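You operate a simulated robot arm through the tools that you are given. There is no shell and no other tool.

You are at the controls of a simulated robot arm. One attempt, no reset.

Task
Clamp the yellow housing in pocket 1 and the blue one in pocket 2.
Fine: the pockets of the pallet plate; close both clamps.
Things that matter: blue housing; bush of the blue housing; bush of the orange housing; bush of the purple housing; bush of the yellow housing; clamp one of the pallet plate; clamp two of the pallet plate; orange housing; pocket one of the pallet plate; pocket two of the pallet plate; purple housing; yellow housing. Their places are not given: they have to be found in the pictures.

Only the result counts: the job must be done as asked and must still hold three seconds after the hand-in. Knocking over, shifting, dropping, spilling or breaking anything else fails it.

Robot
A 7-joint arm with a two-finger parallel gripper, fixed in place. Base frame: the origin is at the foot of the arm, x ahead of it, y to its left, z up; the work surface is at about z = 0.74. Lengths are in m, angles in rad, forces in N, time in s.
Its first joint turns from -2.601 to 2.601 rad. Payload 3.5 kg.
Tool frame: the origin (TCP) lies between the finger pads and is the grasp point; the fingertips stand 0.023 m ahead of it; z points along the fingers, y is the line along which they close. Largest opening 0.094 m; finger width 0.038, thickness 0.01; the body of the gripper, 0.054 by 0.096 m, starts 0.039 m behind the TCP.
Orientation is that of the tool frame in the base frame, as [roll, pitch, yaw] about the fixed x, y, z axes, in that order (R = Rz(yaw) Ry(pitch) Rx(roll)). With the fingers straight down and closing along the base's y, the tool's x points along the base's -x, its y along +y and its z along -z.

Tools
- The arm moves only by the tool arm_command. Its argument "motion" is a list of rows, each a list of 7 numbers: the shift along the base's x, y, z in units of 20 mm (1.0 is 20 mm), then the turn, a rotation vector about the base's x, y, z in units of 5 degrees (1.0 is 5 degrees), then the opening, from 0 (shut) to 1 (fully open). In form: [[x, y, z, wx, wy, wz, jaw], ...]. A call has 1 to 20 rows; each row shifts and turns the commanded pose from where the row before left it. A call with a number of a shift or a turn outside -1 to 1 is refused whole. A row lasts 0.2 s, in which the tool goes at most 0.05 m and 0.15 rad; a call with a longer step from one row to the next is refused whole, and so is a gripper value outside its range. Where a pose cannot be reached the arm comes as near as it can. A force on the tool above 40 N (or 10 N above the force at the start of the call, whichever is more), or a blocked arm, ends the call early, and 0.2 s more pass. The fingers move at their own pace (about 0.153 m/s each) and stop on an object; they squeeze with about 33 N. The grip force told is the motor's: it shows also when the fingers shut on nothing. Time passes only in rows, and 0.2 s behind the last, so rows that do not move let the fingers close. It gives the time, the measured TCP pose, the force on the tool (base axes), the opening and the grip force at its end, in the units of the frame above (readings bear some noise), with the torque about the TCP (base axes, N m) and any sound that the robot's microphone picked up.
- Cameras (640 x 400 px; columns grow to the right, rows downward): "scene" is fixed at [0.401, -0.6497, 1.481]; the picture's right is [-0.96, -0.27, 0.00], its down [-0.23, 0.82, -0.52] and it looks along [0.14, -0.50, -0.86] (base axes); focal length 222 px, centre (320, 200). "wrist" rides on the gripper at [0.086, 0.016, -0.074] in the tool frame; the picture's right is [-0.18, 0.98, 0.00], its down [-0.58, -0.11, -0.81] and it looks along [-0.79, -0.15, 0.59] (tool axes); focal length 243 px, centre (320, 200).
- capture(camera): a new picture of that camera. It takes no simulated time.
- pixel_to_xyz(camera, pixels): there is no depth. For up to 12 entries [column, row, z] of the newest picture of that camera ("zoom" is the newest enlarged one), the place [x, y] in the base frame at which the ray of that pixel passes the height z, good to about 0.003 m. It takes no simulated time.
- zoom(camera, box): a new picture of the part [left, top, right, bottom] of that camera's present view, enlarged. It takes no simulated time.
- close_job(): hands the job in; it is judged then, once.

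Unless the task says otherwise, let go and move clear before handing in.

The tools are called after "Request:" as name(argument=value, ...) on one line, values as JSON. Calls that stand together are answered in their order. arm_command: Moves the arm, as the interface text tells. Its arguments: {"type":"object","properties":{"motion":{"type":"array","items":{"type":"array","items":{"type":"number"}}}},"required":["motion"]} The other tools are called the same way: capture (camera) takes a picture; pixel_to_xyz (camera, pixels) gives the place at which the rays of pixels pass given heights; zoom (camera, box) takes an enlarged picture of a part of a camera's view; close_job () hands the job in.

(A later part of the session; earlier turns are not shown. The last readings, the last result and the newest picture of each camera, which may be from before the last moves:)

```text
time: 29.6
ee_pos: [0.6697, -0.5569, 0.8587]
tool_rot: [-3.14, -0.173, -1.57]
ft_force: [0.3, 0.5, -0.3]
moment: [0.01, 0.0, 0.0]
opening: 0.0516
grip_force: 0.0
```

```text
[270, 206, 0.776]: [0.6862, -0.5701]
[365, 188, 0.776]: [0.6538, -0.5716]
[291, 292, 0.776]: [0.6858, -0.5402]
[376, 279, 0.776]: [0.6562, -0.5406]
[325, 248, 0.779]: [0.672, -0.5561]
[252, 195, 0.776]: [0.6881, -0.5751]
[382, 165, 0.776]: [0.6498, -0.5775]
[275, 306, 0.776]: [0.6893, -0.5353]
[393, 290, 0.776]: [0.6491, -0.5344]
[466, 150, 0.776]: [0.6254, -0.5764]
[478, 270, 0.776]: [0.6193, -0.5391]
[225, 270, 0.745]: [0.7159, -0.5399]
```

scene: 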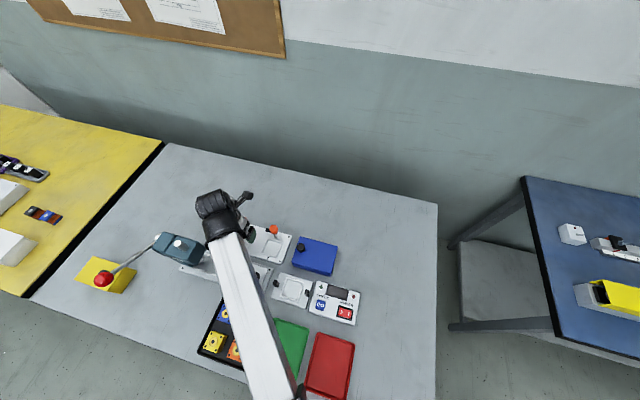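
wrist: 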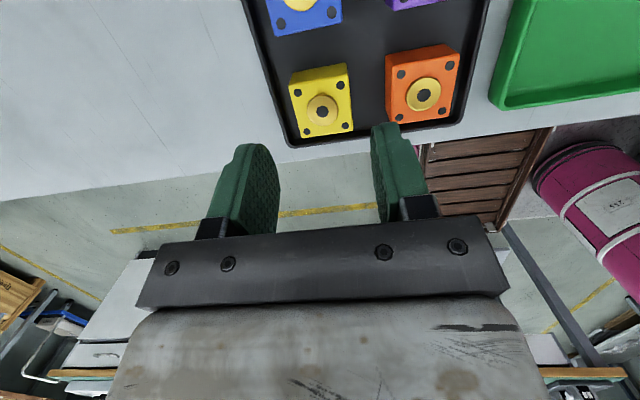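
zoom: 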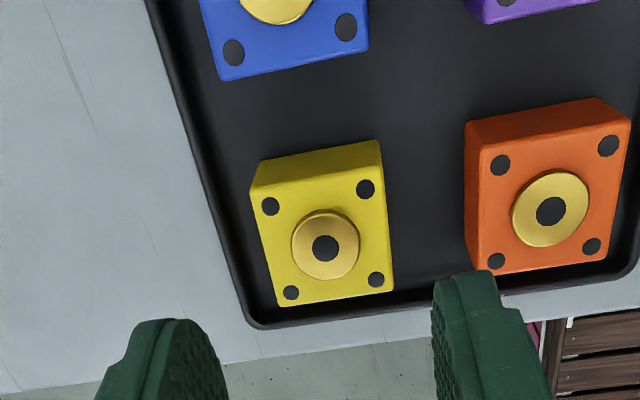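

Yellow's centre is at (0.6705,-0.5556) with the TCP at (0.6697,-0.5569), so the finger clearance is fine. I'll descend to z=0.783 and stop to check before closing.

Request:
arm_command(motion=[[0.02, 0.03, -0.54, 0, 0, 0, 0.55], [0.02, 0.03, -0.54, 0, 0, 0, 0.55], [0, 0, -0.54, 0, 0, 0, 0.55], [0, 0, -0.54, 0, 0, 0, 0.55], [0, 0, -0.54, 0, 0, 0, 0.55], [0, 0, -0.54, 0, 0, 0, 0.55], [0, 0, -0.54, 0, 0, 0, 0.55], [0, 0, 0, 0, 0, 0, 0.55]])

Request:
zoom(camera="wrist", box=[200, 50, 440, 220])

Request:
zoom(camera="scene", box=[180, 290, 290, 375])

```text
time: 31.4
ee_pos: [0.6709, -0.5571, 0.7826]
tool_rot: [-3.141, -0.176, -1.573]
ft_force: [0.8, -0.1, 0.8]
moment: [-0.02, -0.02, 0.0]
opening: 0.052
grip_force: 0.1
```

```text
2.35 times, centred on (320, 135) of wrist
```

zoom: 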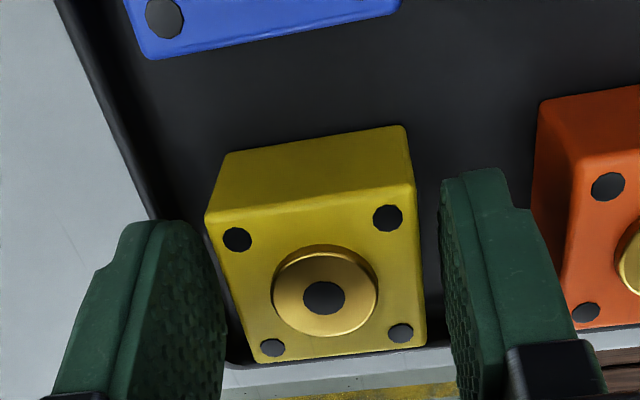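

```text
4.71 times, centred on (235, 332) of scene
```

zoom: 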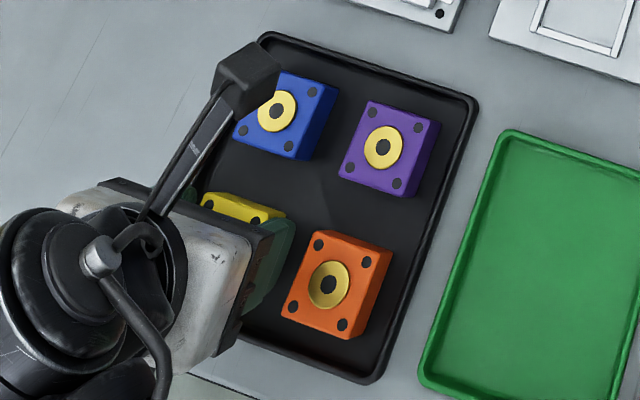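

The fingers straddle yellow with even gaps of about 5 mm per side and nothing else is touched. I'll close gently and then lift.

Request:
arm_command(motion=[[0, 0, 0, 0, 0, 0, 0.48], [0, 0, 0, 0, 0, 0, 0.44], [0, 0, 0, 0, 0, 0, 0.3], [0, 0, 0, 0, 0, 0, 0], [0, 0, 0, 0, 0, 0, 0]])

Request:
zoom(camera="wrist", box=[200, 50, 440, 220])

```text
time: 32.6
ee_pos: [0.6701, -0.5559, 0.7829]
tool_rot: [-3.139, -0.175, -1.569]
ft_force: [0.3, 0.0, 0.6]
moment: [-0.02, 0.02, -0.01]
opening: 0.0416
grip_force: 32.7
```

```text
2.35 times, centred on (320, 135) of wrist
```

zoom: 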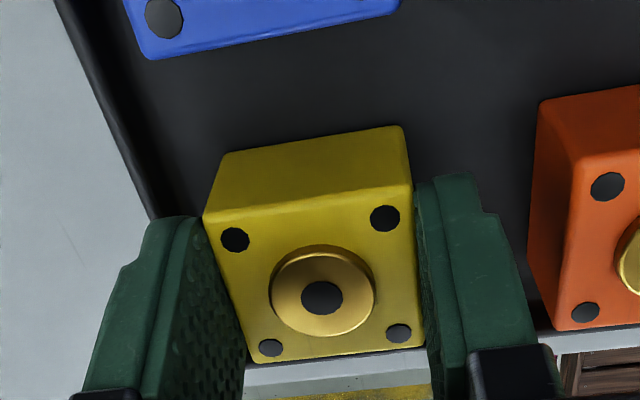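

The grip holds at opening 0.0416 with 32.7 N. I'll lift it 80 mm straight up and check.

Request:
arm_command(motion=[[0, 0, 0.3, 0, 0, 0, 0], [0, 0, 0.5, 0, 0, 0, 0], [0, 0, 0.8, 0, 0, 0, 0], [0, 0, 0.8, 0, 0, 0, 0], [0, 0, 0.8, 0, 0, 0, 0], [0, 0, 0.8, 0, 0, 0, 0], [0, 0, 0.8, 0, 0, 0, 0], [0, 0, 0.5, 0, 0, 0, 0], [0, 0, 0, 0, 0, 0, 0]])

Request:
capture(camera="wrist")

Request:
zoom(camera="wrist", box=[200, 50, 440, 220])

Request:
zoom(camera="scene", box=[140, 220, 300, 380])

```text
time: 34.6
ee_pos: [0.6699, -0.5572, 0.8903]
tool_rot: [3.141, -0.174, -1.571]
ft_force: [0.1, 0.2, -1.3]
moment: [0.02, 0.0, 0.0]
opening: 0.0413
grip_force: 33.3
```

```text
taken
```

wrist: 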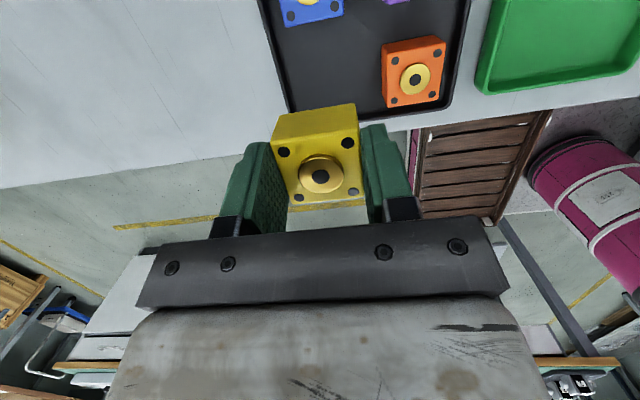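

```text
2.35 times, centred on (320, 135) of wrist
```

zoom: 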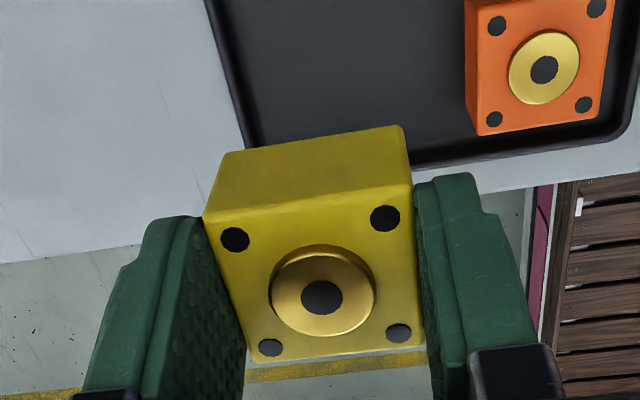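

```text
2.50 times, centred on (220, 300) of scene
```

zoom: 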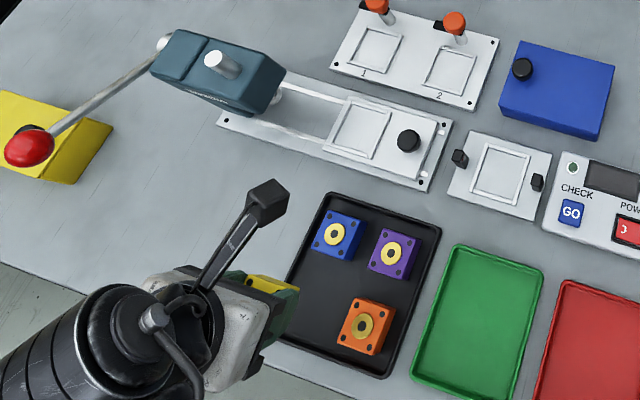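

Yellow is held with no slip. Now I'll measure its centre relative to the TCP using its holes, with the top plane at z≈0.883.

Request:
pixel_to_xyz(camera="wrist", pixels=[[283.8, 152, 0.8833], [347.5, 142.8, 0.8833], [299, 198, 0.8833], [353.5, 191.6, 0.8833], [283.8, 152, 0.881], [347.5, 142.8, 0.881], [299, 198, 0.881], [353.5, 191.6, 0.881]])

```text
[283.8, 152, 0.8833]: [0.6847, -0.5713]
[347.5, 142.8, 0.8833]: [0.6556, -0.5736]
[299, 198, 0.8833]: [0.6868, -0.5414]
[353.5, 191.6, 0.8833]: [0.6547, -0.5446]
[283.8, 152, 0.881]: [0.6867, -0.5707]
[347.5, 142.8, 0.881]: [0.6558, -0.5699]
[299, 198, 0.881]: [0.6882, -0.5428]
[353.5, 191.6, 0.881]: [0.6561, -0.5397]
```

The housing centre coincides with the TCP to within about 1 mm. I'll carry it at height, keeping clear of the press, to a hover near pocket 1 where the pocket stays visible.

Request:
arm_command(motion=[[0, 0, 1, 0, 0, 0, 0], [0, 0, 1, 0, 0, 0, 0], [0, 0, 1, 0, 0, 0, 0], [0, 0, 1, 0, 0, 0, 0], [0, 0, 1, 0, 0, 0, 0], [0, -0.95, 0.5, 0, 0, 0, 0], [0, -0.95, 0, 0, 0, 0, 0], [0, -0.95, 0, 0, 0, 0, 0], [0, -0.95, 0, 0, 0, 0, 0], [0, -0.95, 0, 0, 0, 0, 0], [0, -0.95, 0, 0, 0, 0, 0], [0, -0.95, 0, 0, 0, 0, 0], [0, -0.95, 0, 0, 0, 0, 0], [0, -0.95, 0, 0, 0, 0, 0], [0.65, -0.95, 0, 0, 0, 0, 0], [0.65, -0.95, 0, 0, 0, 0, 0], [0.65, -0.95, 0, 0, 0, 0, 0], [0.65, -0.95, -0.5, 0, 0, 0, 0], [0.65, -0.65, -0.5, 0, 0, 0, 0], [0, 0, 0, 0, 0, 0, 0]])

Request:
capture(camera="wrist")

Request:
zoom(camera="wrist", box=[240, 0, 440, 130])

Request:
capture(camera="scene")

```text
time: 38.9
ee_pos: [0.7371, -0.8161, 0.9799]
tool_rot: [-3.141, -0.175, -1.571]
ft_force: [-0.1, 0.2, -1.9]
moment: [0.04, -0.01, 0.0]
opening: 0.0413
grip_force: 32.5
```

```text
taken
```

wrist: 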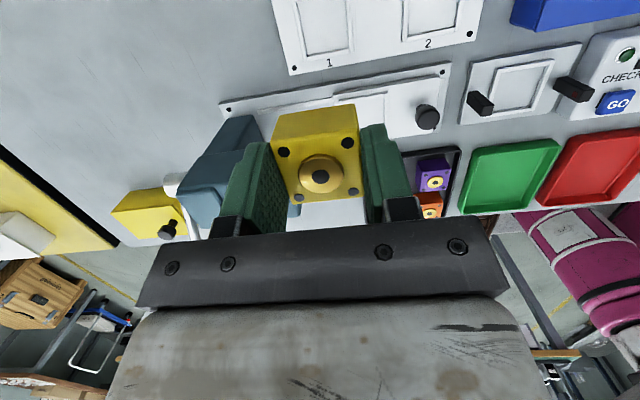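

```text
3.08 times, centred on (340, 65) of wrist
```

zoom: 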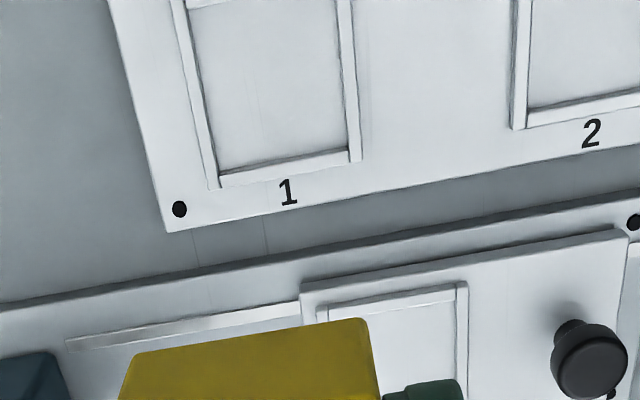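

```text
taken
```

scene: 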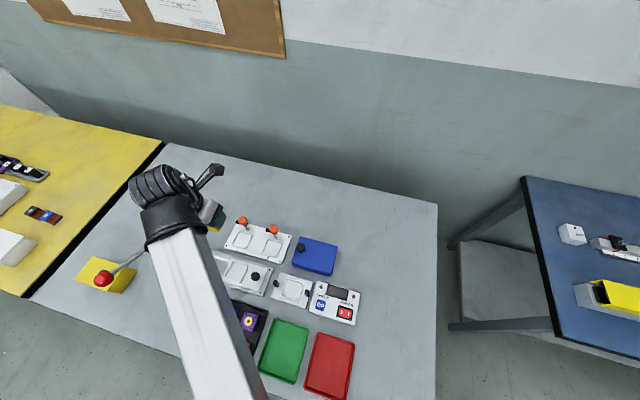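

Pocket 1 is visible in the zoom with inner corners at about (215,173), (346,152) and (188,10). I'll measure them and cross-check the plate height using the plate's black dot.

Request:
pixel_to_xyz(camera="zoom", pixels=[[215, 172, 0.75], [346, 152, 0.75], [188, 10, 0.75], [337, 2, 0.75], [220, 189, 0.757], [360, 162, 0.757], [180, 209, 0.745], [180, 209, 0.75], [180, 209, 0.755], [215, 172, 0.745], [346, 152, 0.745], [188, 10, 0.745]])

Request:
zoom(camera="scene", box=[215, 210, 275, 260])

```text
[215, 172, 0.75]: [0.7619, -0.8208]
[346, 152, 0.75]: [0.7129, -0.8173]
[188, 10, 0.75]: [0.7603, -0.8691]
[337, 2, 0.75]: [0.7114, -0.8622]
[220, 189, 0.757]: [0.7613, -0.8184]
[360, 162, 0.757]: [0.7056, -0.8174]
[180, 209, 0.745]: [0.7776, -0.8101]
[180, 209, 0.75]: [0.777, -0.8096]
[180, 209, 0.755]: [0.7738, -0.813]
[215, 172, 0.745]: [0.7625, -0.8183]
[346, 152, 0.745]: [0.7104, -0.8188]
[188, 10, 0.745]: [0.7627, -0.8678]
```

```text
8.00 times, centred on (245, 235) of scene
```

zoom: 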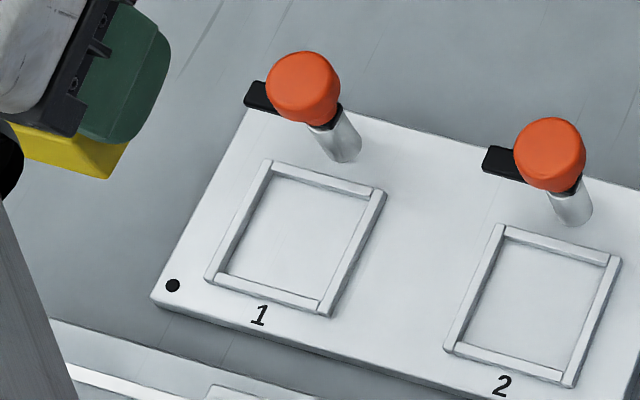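

Request:
pixel_to_xyz(camera="zoom", pixels=[[272, 176, 0.75], [372, 201, 0.75], [320, 298, 0.75], [221, 272, 0.75], [265, 160, 0.757], [385, 190, 0.757], [331, 302, 0.757], [206, 272, 0.757]])

Request:
pixel_to_xyz(camera="zoom", pixels=[[508, 240, 0.75], [608, 267, 0.75], [563, 374, 0.75], [461, 343, 0.75], [500, 224, 0.757], [620, 256, 0.757], [569, 378, 0.757], [445, 345, 0.757], [172, 285, 0.75], [340, 155, 0.75], [575, 218, 0.75]])

```text
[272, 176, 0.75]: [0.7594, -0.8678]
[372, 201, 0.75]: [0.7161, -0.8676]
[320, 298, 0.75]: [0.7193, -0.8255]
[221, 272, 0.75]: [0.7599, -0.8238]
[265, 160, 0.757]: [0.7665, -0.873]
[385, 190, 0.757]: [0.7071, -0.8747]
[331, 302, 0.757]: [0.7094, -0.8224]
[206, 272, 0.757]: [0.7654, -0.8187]
```

```text
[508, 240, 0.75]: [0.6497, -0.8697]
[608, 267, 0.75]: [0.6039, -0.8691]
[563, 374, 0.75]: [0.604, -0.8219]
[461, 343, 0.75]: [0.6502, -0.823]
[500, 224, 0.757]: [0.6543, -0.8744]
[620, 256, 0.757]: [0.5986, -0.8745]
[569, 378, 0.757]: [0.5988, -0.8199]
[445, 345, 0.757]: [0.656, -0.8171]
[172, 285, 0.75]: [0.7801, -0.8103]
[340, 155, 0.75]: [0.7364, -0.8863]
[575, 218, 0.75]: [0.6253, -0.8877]
```

Estimates cluster around pocket 1 at (0.737,-0.845), with an inner width of about 44–45 mm against the 41.5 mm housing. I'll go lower for a sharper close-up before inserting.

Request:
arm_command(motion=[[0, 0, -0.8, 0, 0, 0, 0], [0, 0, -0.8, 0, 0, 0, 0], [0, 0, -0.8, 0, 0, 0, 0], [0, 0.1, -0.8, 0, 0, 0, 0], [0, 0.1, -0.8, 0, 0, 0, 0], [0, 0.1, -0.8, 0, 0, 0, 0], [0, 0, -0.7, 0, 0, 0, 0], [0, 0, 0, 0, 0, 0, 0]])

Request:
capture(camera="wrist")

Request:
zoom(camera="wrist", box=[240, 0, 440, 125])

Request:
zoom(camera="scene", box=[140, 190, 300, 290])

```text
time: 40.6
ee_pos: [0.7355, -0.8094, 0.87]
tool_rot: [-3.141, -0.173, -1.57]
ft_force: [-0.8, 0.2, -1.0]
moment: [-0.01, -0.01, 0.04]
opening: 0.0412
grip_force: 33.2
```

```text
taken
```

wrist: 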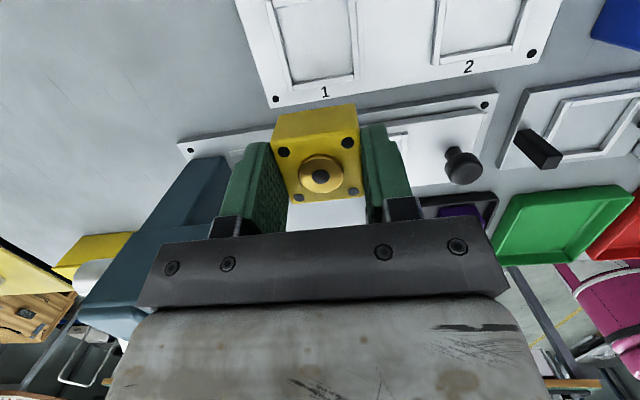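

```text
3.20 times, centred on (340, 62) of wrist
```

zoom: 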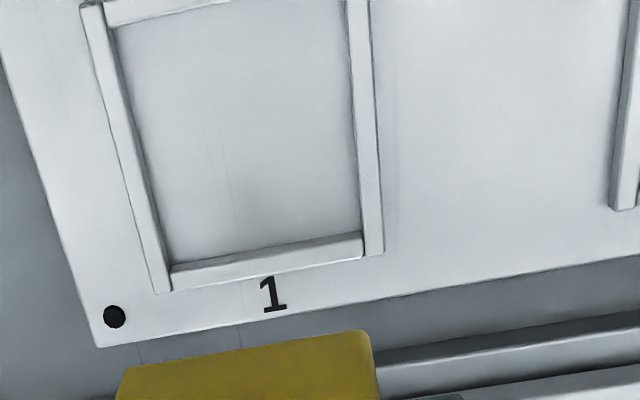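

```text
4.00 times, centred on (220, 240) of scene
```

zoom: 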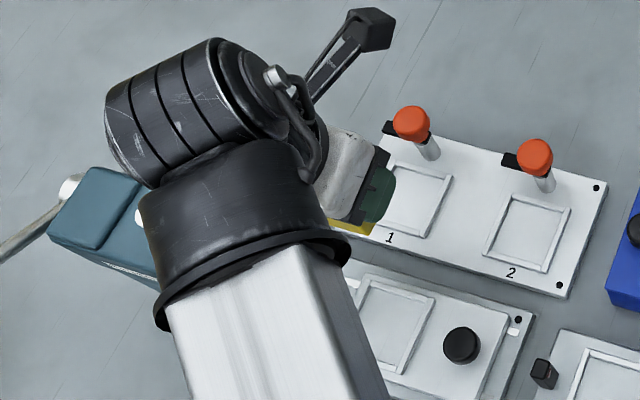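

The close view shows the pocket floor's inner corners near (175,262), (360,233) and (118,27). I'll measure those along with the housing's holes in the same picture.

Request:
pixel_to_xyz(camera="zoom", pixels=[[175, 262, 0.75], [360, 233, 0.75], [118, 27, 0.75], [345, 2, 0.75], [230, 3, 0.755], [146, 145, 0.75], [353, 117, 0.75], [267, 248, 0.75], [164, 285, 0.757], [382, 248, 0.757], [83, 8, 0.757]])

Request:
pixel_to_xyz(camera="wrist", pixels=[[283.8, 152, 0.863], [347.5, 142.8, 0.863], [299, 198, 0.863], [353.5, 191.6, 0.863], [283.8, 152, 0.863], [347.5, 142.8, 0.863], [299, 198, 0.863], [353.5, 191.6, 0.863]])

```text
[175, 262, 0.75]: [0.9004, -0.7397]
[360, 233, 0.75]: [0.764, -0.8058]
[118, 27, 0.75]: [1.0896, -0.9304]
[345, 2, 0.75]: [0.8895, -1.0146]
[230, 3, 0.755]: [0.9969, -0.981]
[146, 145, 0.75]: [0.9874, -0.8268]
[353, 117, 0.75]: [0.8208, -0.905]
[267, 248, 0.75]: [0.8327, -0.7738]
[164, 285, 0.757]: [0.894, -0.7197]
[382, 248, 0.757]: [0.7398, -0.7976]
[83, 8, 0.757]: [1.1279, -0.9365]
```

```text
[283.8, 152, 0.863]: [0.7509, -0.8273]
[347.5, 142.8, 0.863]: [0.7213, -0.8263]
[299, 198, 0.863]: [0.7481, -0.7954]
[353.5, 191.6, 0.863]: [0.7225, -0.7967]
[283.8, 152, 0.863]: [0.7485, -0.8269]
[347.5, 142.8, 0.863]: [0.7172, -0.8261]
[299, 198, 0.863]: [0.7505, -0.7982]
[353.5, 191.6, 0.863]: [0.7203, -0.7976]
```

Request:
pixel_to_xyz(camera="wrist", pixels=[[294.7, 81.9, 0.75], [352.5, 72.8, 0.75], [276.9, 8.4, 0.75], [347.8, 0.6, 0.75], [285.6, 45.3, 0.75], [350.3, 36.6, 0.75], [323.4, 77.5, 0.75], [294.7, 81.9, 0.75], [352.5, 72.8, 0.75], [276.9, 8.4, 0.75], [285.6, 45.3, 0.75], [350.3, 36.6, 0.75]])

Request:
pixel_to_xyz(camera="wrist", pixels=[[291, 89, 0.757], [359.4, 77.5, 0.757], [266, 2.5, 0.757], [283.8, 152, 0.863], [347.5, 142.8, 0.863], [299, 198, 0.863], [353.5, 191.6, 0.863], [323.4, 77.5, 0.75], [285.6, 45.3, 0.75], [350.3, 36.6, 0.75], [276.9, 8.4, 0.75], [347.8, 0.6, 0.75]])

```text
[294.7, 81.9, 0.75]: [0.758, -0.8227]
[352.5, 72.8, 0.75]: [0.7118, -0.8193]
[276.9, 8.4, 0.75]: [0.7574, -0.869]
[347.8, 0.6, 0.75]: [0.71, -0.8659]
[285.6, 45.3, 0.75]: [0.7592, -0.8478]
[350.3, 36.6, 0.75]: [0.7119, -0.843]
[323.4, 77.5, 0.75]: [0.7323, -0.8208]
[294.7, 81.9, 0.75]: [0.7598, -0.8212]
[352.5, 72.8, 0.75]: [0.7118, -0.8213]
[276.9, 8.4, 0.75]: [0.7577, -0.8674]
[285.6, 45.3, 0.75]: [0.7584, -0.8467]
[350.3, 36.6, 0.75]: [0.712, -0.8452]
```

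```text
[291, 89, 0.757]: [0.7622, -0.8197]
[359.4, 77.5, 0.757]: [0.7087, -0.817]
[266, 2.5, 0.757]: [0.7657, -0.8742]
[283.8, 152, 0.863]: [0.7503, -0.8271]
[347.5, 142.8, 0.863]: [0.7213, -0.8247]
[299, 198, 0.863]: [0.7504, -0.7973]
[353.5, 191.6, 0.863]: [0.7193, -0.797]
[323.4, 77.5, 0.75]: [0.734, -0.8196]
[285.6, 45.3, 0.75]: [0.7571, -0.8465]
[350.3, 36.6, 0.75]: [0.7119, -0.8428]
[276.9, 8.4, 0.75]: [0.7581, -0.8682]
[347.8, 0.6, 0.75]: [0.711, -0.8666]
```

In the same view the pocket centre is (0.735,-0.844) with an inner size of about 46.7 mm, and the housing centre is (0.735,-0.812). I'll move -y by 34 mm and lower to just above the ribs.

Request:
arm_command(motion=[[0.02, -0.6, 0, 0, 0, 0, 0], [0, -0.6, 0, 0, 0, 0, 0], [0, -0.5, 0, 0, 0, 0, 0], [0, 0, -0.6, 0, 0, 0, 0], [0, 0, -0.6, 0, 0, 0, 0], [0, 0, -0.6, 0, 0, 0, 0], [0, 0, -0.6, 0, 0, 0, 0], [0, 0, -0.6, 0, 0, 0, 0], [0, 0, 0, 0, 0, 0, 0]])

Request:
zoom(camera="wrist", box=[200, 50, 440, 220])

Request:
zoom(camera="scene", box=[140, 190, 300, 290])

```text
time: 42.6
ee_pos: [0.7355, -0.8454, 0.8109]
tool_rot: [-3.139, -0.174, -1.57]
ft_force: [0.2, 0.0, -1.6]
moment: [-0.03, 0.0, 0.02]
opening: 0.0411
grip_force: 33.0
```

```text
2.35 times, centred on (320, 135) of wrist
```

zoom: 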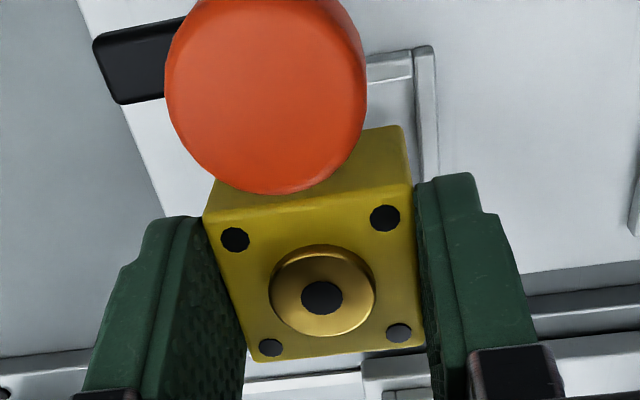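

```text
4.00 times, centred on (220, 240) of scene
```

zoom: 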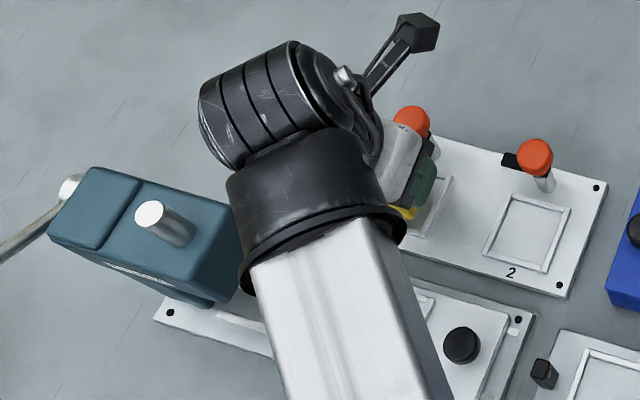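

Clear so far at z=0.811, with the housing just above the pocket and the press clear. I'll lower in small steps while watching the force.

Request:
arm_command(motion=[[0, 0, -0.25, 0, 0, 0, 0], [0, 0, -0.25, 0, 0, 0, 0], [0, 0, -0.2, 0, 0, 0, 0], [0, 0, 0, 0, 0, 0, 0]])

Request:
zoom(camera="wrist", box=[200, 50, 440, 220])

```text
time: 43.6
ee_pos: [0.7358, -0.845, 0.7958]
tool_rot: [-3.141, -0.175, -1.572]
ft_force: [-0.4, -0.4, -1.3]
moment: [0.0, 0.0, -0.01]
opening: 0.0413
grip_force: 33.1
```

```text
2.35 times, centred on (320, 135) of wrist
```

zoom: 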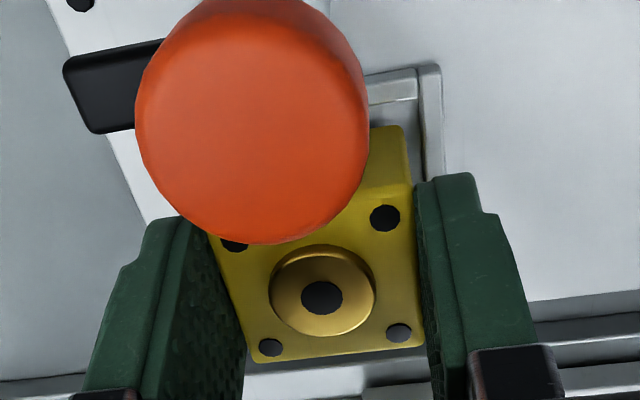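

No contact yet at z=0.796. I'll continue down a few more millimetres in fine steps.

Request:
arm_command(motion=[[0, 0, -0.1, 0, 0, 0, 0], [0, 0, -0.1, 0, 0, 0, 0], [0, 0, 0, 0, 0, 0, 0]])

Request:
zoom(camera="wrist", box=[200, 50, 440, 220])

Request:
zoom(camera="scene", box=[225, 210, 275, 260])

```text
time: 44.5
ee_pos: [0.7354, -0.8437, 0.7913]
tool_rot: [-3.14, -0.175, -1.571]
ft_force: [0.6, 0.2, -1.1]
moment: [-0.01, -0.01, 0.02]
opening: 0.0414
grip_force: 32.3
```

```text
2.35 times, centred on (320, 135) of wrist
```

zoom: 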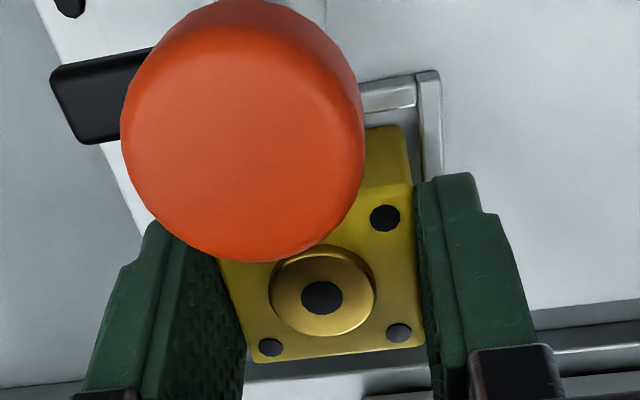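

```text
8.00 times, centred on (250, 235) of scene
```

zoom: 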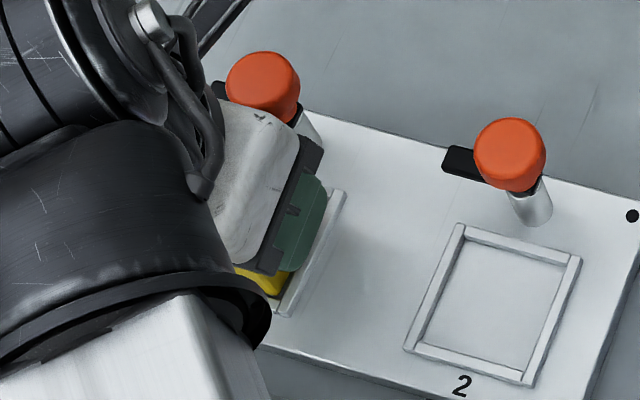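

The housing looks to be entering inside the right and back ribs, with no force yet. I'll take finer steps to the floor.

Request:
arm_command(motion=[[0, 0, -0.08, 0, 0, 0, 0], [0, 0, -0.08, 0, 0, 0, 0], [0, 0, 0, 0, 0, 0, 0]])

Request:
zoom(camera="wrist", box=[200, 50, 440, 220])

```text
time: 45.2
ee_pos: [0.7361, -0.8447, 0.7898]
tool_rot: [-3.138, -0.179, -1.569]
ft_force: [2.8, -5.8, 27.3]
moment: [0.28, 0.0, 0.03]
opening: 0.0412
grip_force: 33.0
```

```text
2.35 times, centred on (320, 135) of wrist
```

zoom: 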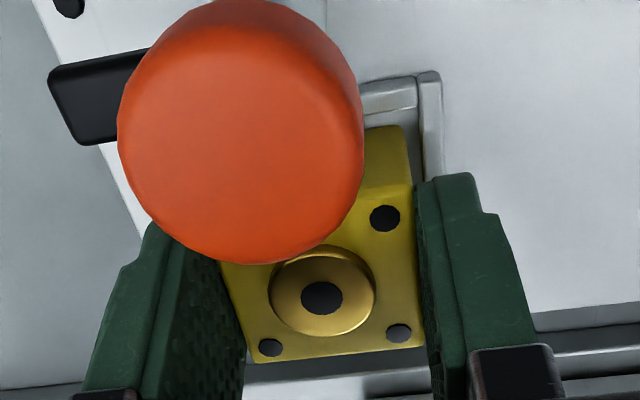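

Contact came at z=0.7898 with 27 N. I need to tell the pocket floor from a rib top, so I'll compare the housing's bottom back-right corner with the rib edges in this view.

Request:
pixel_to_xyz(camera="wrist", pixels=[[356.2, 103.9, 0.75], [356.2, 103.9, 0.755], [356.2, 103.9, 0.76], [360.9, 91.6, 0.757], [360.9, 91.6, 0.75], [363.8, 113.7, 0.757], [363.8, 113.7, 0.75]])

Request:
capture(camera="wrist")

Request:
zoom(camera="wrist", box=[330, 70, 380, 120])

Request:
zoom(camera="scene", box=[235, 230, 265, 255])

```text
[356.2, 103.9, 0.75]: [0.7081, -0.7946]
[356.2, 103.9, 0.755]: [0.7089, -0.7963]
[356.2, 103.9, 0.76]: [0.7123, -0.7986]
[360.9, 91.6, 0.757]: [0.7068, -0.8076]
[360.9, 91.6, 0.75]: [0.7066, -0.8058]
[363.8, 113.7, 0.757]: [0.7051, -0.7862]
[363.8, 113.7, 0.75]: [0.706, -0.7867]
```

```text
taken
```

wrist: 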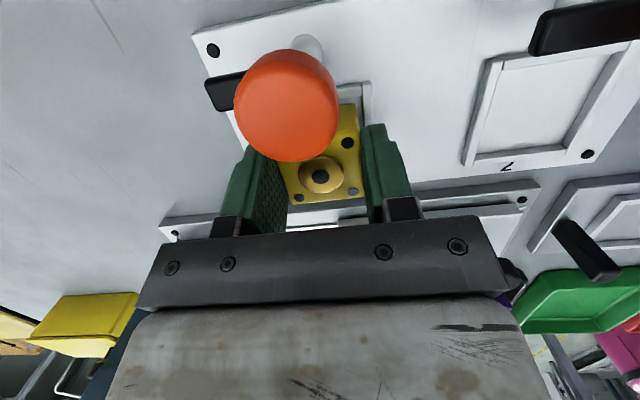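

```text
8.00 times, centred on (355, 95) of wrist
```

zoom: 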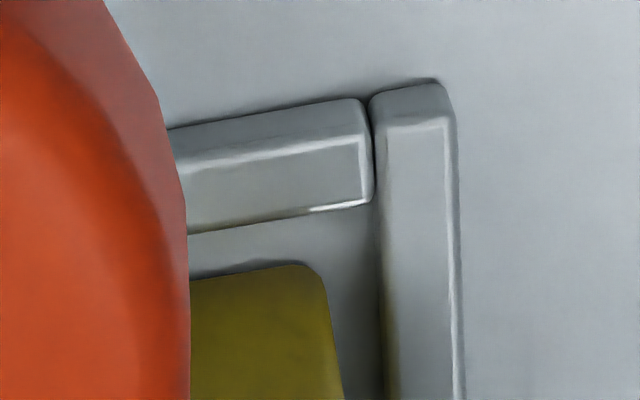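

```text
16.00 times, centred on (250, 242) of scene
```

zoom: 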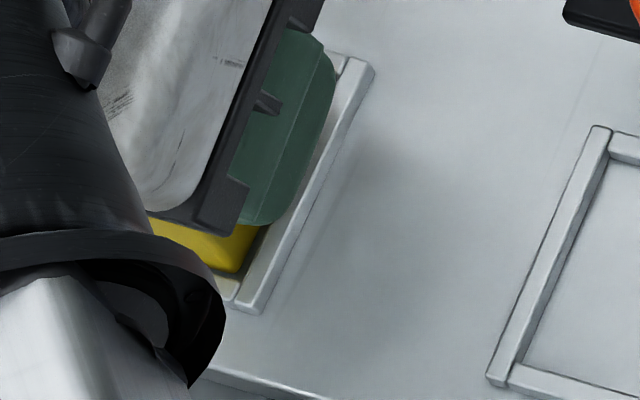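

The 8× zoom shows a gap of about 3–4 mm on the right and back sides, and the moment suggests contact at the +y edge. I'll compute actual positions from this fresh picture.

Request:
pixel_to_xyz(camera="wrist", pixels=[[347.5, 142.8, 0.783], [299, 198, 0.783], [353.5, 191.6, 0.783], [320, 177.5, 0.785], [346.9, 103.4, 0.75], [346.9, 103.4, 0.755], [355, 104.4, 0.75], [355, 104.4, 0.755], [350, 97.5, 0.75], [350, 88.7, 0.756], [363, 110, 0.75], [363, 110, 0.756]])

Request:
pixel_to_xyz(camera="wrist", pixels=[[347.5, 142.8, 0.783], [299, 198, 0.783], [353.5, 191.6, 0.783], [320, 177.5, 0.785], [346.9, 103.4, 0.75], [346.9, 103.4, 0.755], [355, 104.4, 0.75], [355, 104.4, 0.755], [350, 97.5, 0.75], [350, 88.7, 0.756], [363, 110, 0.75], [363, 110, 0.756]])

```text
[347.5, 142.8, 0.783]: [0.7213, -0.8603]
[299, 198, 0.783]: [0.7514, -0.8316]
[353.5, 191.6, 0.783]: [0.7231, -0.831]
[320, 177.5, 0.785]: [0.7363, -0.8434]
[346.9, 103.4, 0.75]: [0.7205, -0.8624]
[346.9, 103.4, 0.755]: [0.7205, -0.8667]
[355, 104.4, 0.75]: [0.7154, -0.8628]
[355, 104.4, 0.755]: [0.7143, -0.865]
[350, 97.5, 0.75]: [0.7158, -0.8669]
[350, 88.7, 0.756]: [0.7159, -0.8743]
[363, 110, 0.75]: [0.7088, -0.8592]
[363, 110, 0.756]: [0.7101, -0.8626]
```

```text
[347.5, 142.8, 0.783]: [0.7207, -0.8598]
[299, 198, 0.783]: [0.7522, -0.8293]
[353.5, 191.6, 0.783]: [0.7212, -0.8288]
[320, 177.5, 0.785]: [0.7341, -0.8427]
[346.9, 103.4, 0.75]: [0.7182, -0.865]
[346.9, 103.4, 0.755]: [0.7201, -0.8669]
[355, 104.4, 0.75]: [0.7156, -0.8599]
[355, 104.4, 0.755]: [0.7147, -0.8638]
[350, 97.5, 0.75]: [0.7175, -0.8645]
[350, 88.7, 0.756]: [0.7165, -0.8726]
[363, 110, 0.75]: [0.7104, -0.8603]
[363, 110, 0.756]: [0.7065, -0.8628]
```

The housing centre is (0.7365,-0.845) against the pocket's (0.735,-0.844), within the clearance. I'll lift 2 mm, nudge by (-1.3,+0.6) mm and lower again to confirm it rests on the floor.

Request:
arm_command(motion=[[0, 0, 0.15, 0, 0, 0, 0], [-0.065, 0.03, 0, 0, 0, 0, 0], [0, 0, -0.06, 0, 0, 0, 0], [0, 0, -0.05, 0, 0, 0, 0], [0, 0, 0, 0, 0, 0, 0]])

Request:
capture(camera="wrist")

Request:
zoom(camera="wrist", box=[330, 70, 380, 120])

```text
time: 46.5
ee_pos: [0.7336, -0.8438, 0.7909]
tool_rot: [-3.139, -0.178, -1.572]
ft_force: [-1.8, 2.1, 23.3]
moment: [0.2, 0.02, 0.02]
opening: 0.0414
grip_force: 33.2
```

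```text
taken
```

wrist: 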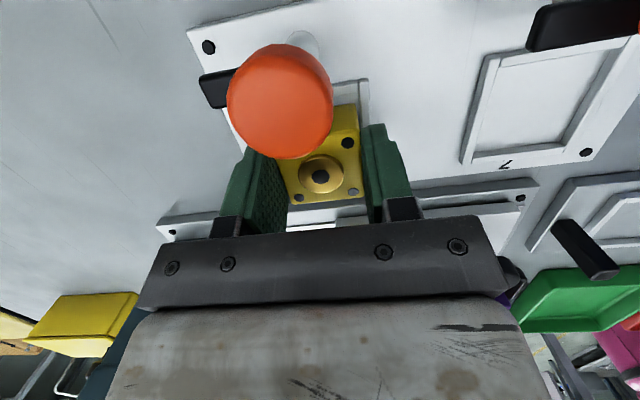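

```text
8.00 times, centred on (355, 95) of wrist
```

zoom: 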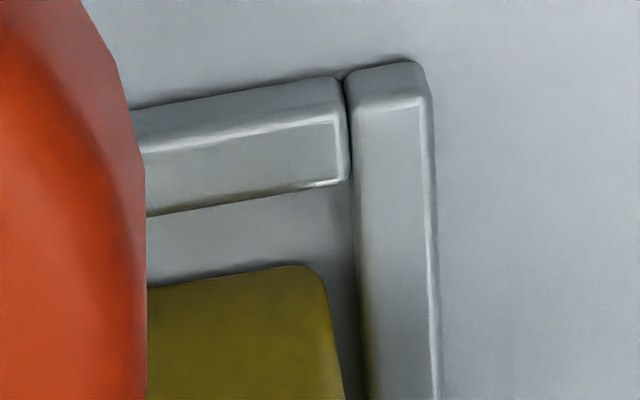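

The back gap looks large, at about 4–5 mm, and the contact moment sits at the +y edge. The housing's front edge is probably on the front rib, because I underestimated occlusion. I'll lift, shift 2 mm toward -y and lower again.

Request:
arm_command(motion=[[0, 0, 0.2, 0, 0, 0, 0], [0.025, -0.1, 0, 0, 0, 0, 0], [0, 0, -0.08, 0, 0, 0, 0], [0, 0, -0.08, 0, 0, 0, 0], [0, 0, -0.04, 0, 0, 0, 0], [0, 0, 0, 0, 0, 0, 0]])

Request:
capture(camera="wrist")

Request:
zoom(camera="wrist", box=[330, 70, 380, 120])

```text
time: 47.9
ee_pos: [0.7362, -0.846, 0.7902]
tool_rot: [-3.138, -0.177, -1.571]
ft_force: [1.5, 2.5, 17.9]
moment: [0.25, 0.02, -0.04]
opening: 0.0413
grip_force: 33.0
```

```text
taken
```

wrist: 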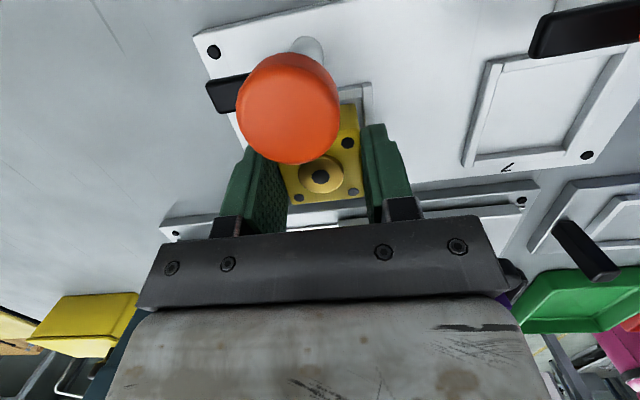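

```text
8.00 times, centred on (355, 95) of wrist
```

zoom: 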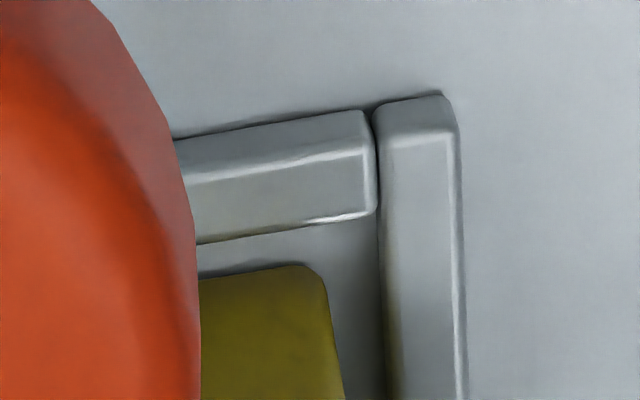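

Contact is again at z≈0.790 in a third position. The gaps are about 3.4 mm on the right and 2–4 mm at the back, with a contact shadow along the bottom edge, so it is on the pocket floor. I'll relieve the load and open slightly to check.

Request:
arm_command(motion=[[-0.03, 0, 0.03, 0, 0, 0, 0], [0, 0, 0, 0, 0, 0, 0], [0, 0, 0, 0, 0, 0, 0.46], [0, 0, 0, 0, 0, 0, 0.5], [0, 0, 0, 0, 0, 0, 0.53], [0, 0, 0, 0, 0, 0, 0.53]])

Request:
capture(camera="wrist")

Request:
zoom(camera="wrist", box=[250, 70, 410, 220])

```text
time: 49.2
ee_pos: [0.7362, -0.8452, 0.7889]
tool_rot: [-3.14, -0.175, -1.572]
ft_force: [0.2, 0.0, -0.1]
moment: [0.01, -0.01, 0.03]
opening: 0.0497
grip_force: 0.1
```

```text
taken
```

wrist: 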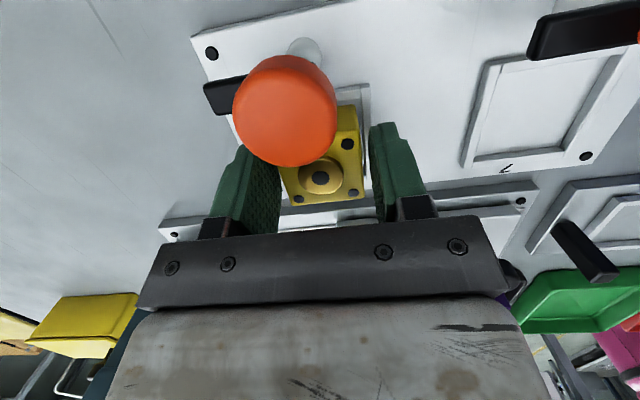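

```text
2.67 times, centred on (330, 145) of wrist
```

zoom: 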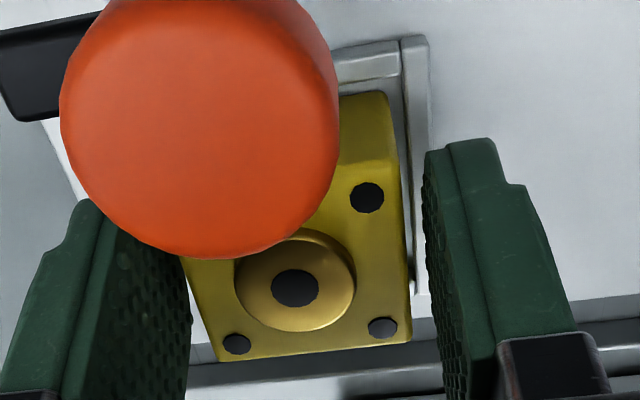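

Released with zero force, and the housing looks flat. I'll retreat straight up and inspect the seating.

Request:
arm_command(motion=[[0, 0, 0.3, 0, 0, 0, 0.53], [0, 0, 0.6, 0, 0, 0, 0.53], [0, 0.1, 0.8, 0, 0, 0, 0.53], [0, 0.2, 0.8, 0, 0, 0, 0.53], [0, 0.3, 0.8, 0, 0, 0, 0.53], [0, 0.3, 0.8, 0, 0, 0, 0.53], [0, 0.3, 0.8, 0, 0, 0, 0.53], [0, 0, 0, 0, 0, 0, 0.53]])

Request:
capture(camera="wrist")

Request:
zoom(camera="wrist", box=[240, 0, 400, 110])

Request:
zoom(camera="scene", box=[215, 210, 275, 260])

```text
time: 51.0
ee_pos: [0.7337, -0.8228, 0.8873]
tool_rot: [-3.14, -0.173, -1.571]
ft_force: [0.0, -0.5, 0.5]
moment: [0.01, 0.04, -0.02]
opening: 0.0499
grip_force: 0.0
```

```text
taken
```

wrist: 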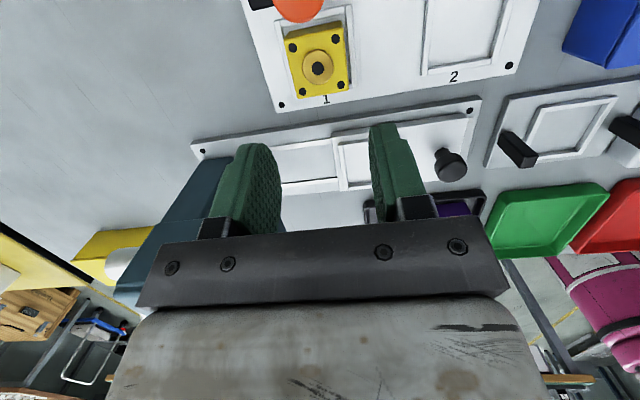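

```text
3.64 times, centred on (320, 55) of wrist
```

zoom: 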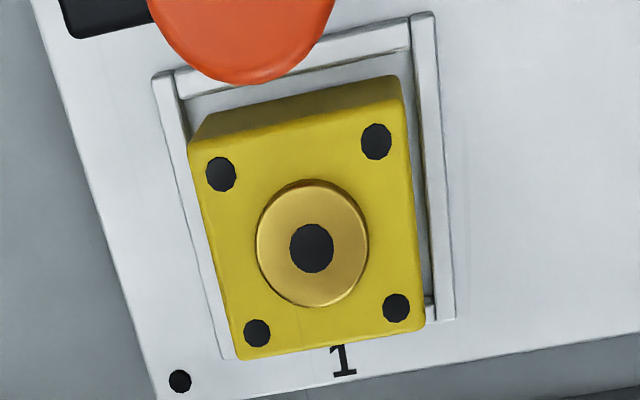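

```text
8.00 times, centred on (245, 235) of scene
```

zoom: 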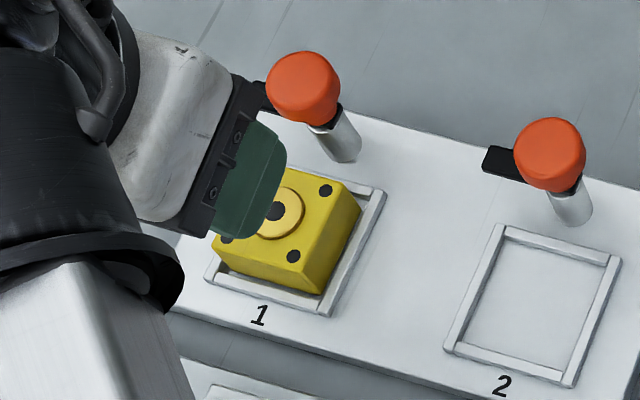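

Yellow is seated inside the ribs of pocket 1, with the front rib visible beside it. Next is blue, so I'll rise, go back to the tray and hover above it.

Request:
arm_command(motion=[[-0.6, 0, 0.9, 0, 0, 0, 0.53], [-0.6, 0, 0.9, 0, 0, 0, 0.53], [-0.6, 0, 0.9, 0, 0, 0, 0.53], [-0.6, 0, 0.9, 0, 0, 0, 0.53], [-0.6, 0, 0.9, 0, 0, 0, 0.53], [-0.17, 0.9, 0, 0, 0, 0, 0.53], [0, 0.9, 0, 0, 0, 0, 0.53], [0, 0.9, 0, 0, 0, 0, 0.53], [0, 0.9, -0.7, 0, 0, 0, 0.53], [0, 0.9, -0.7, 0, 0, 0, 0.53], [0, 0.9, -0.7, 0, 0, 0, 0.53], [0, 0.9, -0.7, 0, 0, 0, 0.53], [0, 0.9, -0.7, 0, 0, 0, 0.53], [0, 0.9, -0.7, 0, 0, 0, 0.53], [0, 0.9, -0.7, 0, 0, 0, 0.53], [0, 0.9, -0.7, 0, 0, 0, 0.53], [0, 0, 0, 0, 0, 0, 0.53]])

Request:
capture(camera="wrist")

Request:
zoom(camera="wrist", box=[240, 0, 440, 125])

```text
time: 54.6
ee_pos: [0.671, -0.6212, 0.8676]
tool_rot: [-3.141, -0.174, -1.57]
ft_force: [-1.2, 0.3, 0.1]
moment: [0.01, -0.01, -0.01]
opening: 0.0497
grip_force: 0.1
```

```text
taken
```

wrist: 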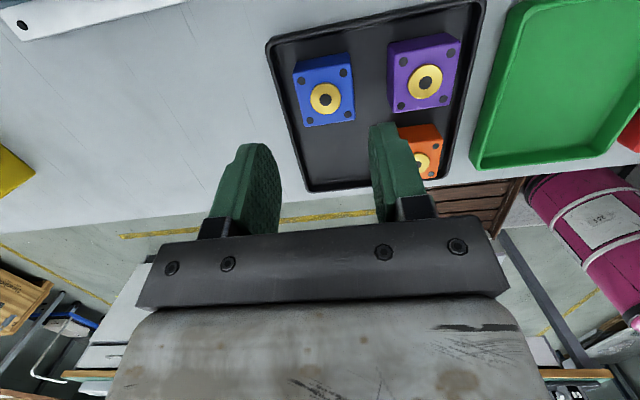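

```text
3.20 times, centred on (340, 62) of wrist
```

zoom: 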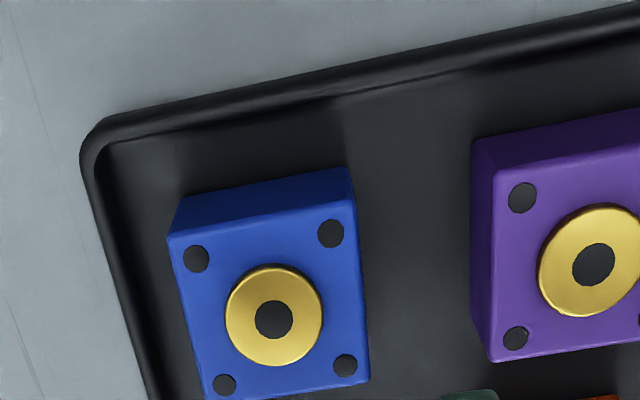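

Blue is visible with its holes at zoom (196,259), (331,234), (224,386) and (346,365). I'll measure it along with purple's near edge.

Request:
pixel_to_xyz(camera="zoom", pixels=[[196, 259, 0.776], [331, 234, 0.776], [224, 386, 0.776], [346, 365, 0.776], [196, 259, 0.776], [331, 234, 0.776], [224, 386, 0.776], [346, 365, 0.776], [478, 310, 0.776], [472, 145, 0.745], [105, 150, 0.745], [150, 380, 0.755]])

```text
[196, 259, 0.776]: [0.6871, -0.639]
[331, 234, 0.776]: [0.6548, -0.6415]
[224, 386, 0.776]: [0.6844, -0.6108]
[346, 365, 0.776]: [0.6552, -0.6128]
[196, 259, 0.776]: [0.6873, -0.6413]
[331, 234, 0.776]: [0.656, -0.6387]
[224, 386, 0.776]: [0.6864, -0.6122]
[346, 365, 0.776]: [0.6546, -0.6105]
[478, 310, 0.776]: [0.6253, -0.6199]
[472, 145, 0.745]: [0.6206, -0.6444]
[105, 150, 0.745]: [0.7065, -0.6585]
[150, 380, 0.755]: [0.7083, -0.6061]
```

Blue's centre is at (0.6707,-0.6258), so I'll shift -4.6 mm in y and descend to the same grasp height of 0.783.

Request:
arm_command(motion=[[0, -0.12, -0.53, 0, 0, 0, 0.54], [0, -0.11, -0.53, 0, 0, 0, 0.54], [0, 0, -0.53, 0, 0, 0, 0.54], [0, 0, -0.53, 0, 0, 0, 0.54], [0, 0, -0.53, 0, 0, 0, 0.54], [0, 0, -0.53, 0, 0, 0, 0.54], [0, 0, -0.53, 0, 0, 0, 0.54], [0, 0, -0.53, 0, 0, 0, 0.54], [0, 0, 0, 0, 0, 0, 0.54]])

Request:
zoom(camera="wrist", box=[200, 50, 440, 220])

```text
time: 56.6
ee_pos: [0.67, -0.6283, 0.782]
tool_rot: [-3.14, -0.177, -1.571]
ft_force: [-0.6, -1.0, 4.7]
moment: [0.06, -0.13, 0.03]
opening: 0.0509
grip_force: 0.0
```

```text
2.35 times, centred on (320, 135) of wrist
```

zoom: 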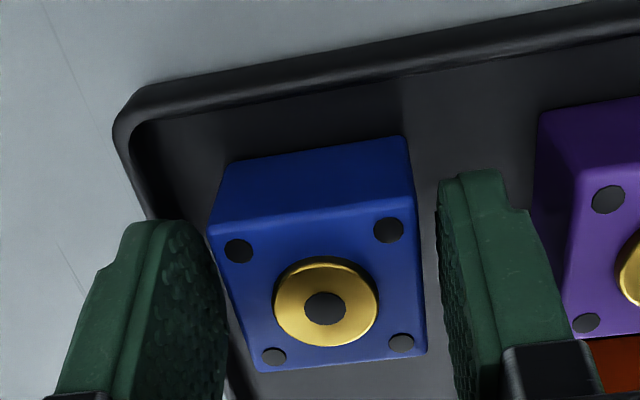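

There is a slight 4.7 N contact, and the moment places it at x≈+28 mm, so the +x fingertip is grazing the tray lip. TCP is also about 2 mm too far -y. I'll raise 3 mm, shift +2.2 mm in y and narrow the opening a little.

Request:
arm_command(motion=[[0, 0, 0.15, 0, 0, 0, 0.54], [0, 0.11, 0, 0, 0, 0, 0.51], [0, 0, 0, 0, 0, 0, 0.5]])

Request:
zoom(camera="wrist", box=[200, 50, 440, 220])

Request:
zoom(camera="scene", box=[180, 290, 290, 375])

```text
time: 57.5
ee_pos: [0.67, -0.6253, 0.7836]
tool_rot: [-3.141, -0.174, -1.573]
ft_force: [0.3, -0.1, 0.7]
moment: [0.0, -0.05, 0.02]
opening: 0.047
grip_force: 0.1
```

```text
2.35 times, centred on (320, 135) of wrist
```

zoom: 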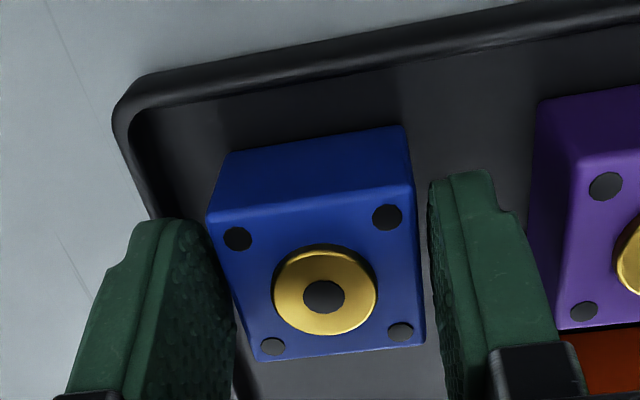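

```text
4.71 times, centred on (235, 332) of scene
```

zoom: 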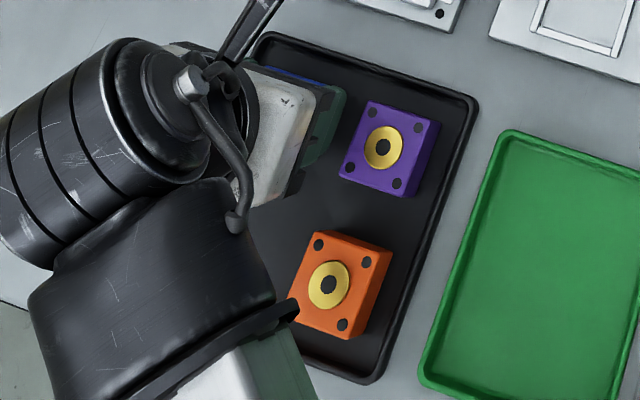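

The contact is gone, and blue's bush at zoom (323,297) matches yellow's grasp exactly. The tray hasn't moved. I'll close.

Request:
arm_command(motion=[[0, 0, 0, 0, 0, 0, 0.45], [0, 0, 0, 0, 0, 0, 0.43], [0, 0, 0, 0, 0, 0, 0.3], [0, 0, 0, 0, 0, 0, 0], [0, 0, 0, 0, 0, 0, 0]])

Request:
zoom(camera="wrist", box=[200, 50, 440, 220])

```text
time: 58.6
ee_pos: [0.6703, -0.6268, 0.7842]
tool_rot: [3.141, -0.174, -1.572]
ft_force: [-0.1, 1.0, -0.5]
moment: [0.04, -0.02, -0.02]
opening: 0.0416
grip_force: 33.1
```

```text
2.35 times, centred on (320, 135) of wrist
```

zoom: 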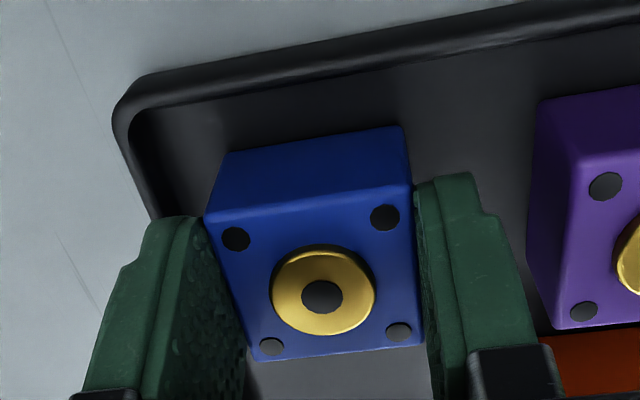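

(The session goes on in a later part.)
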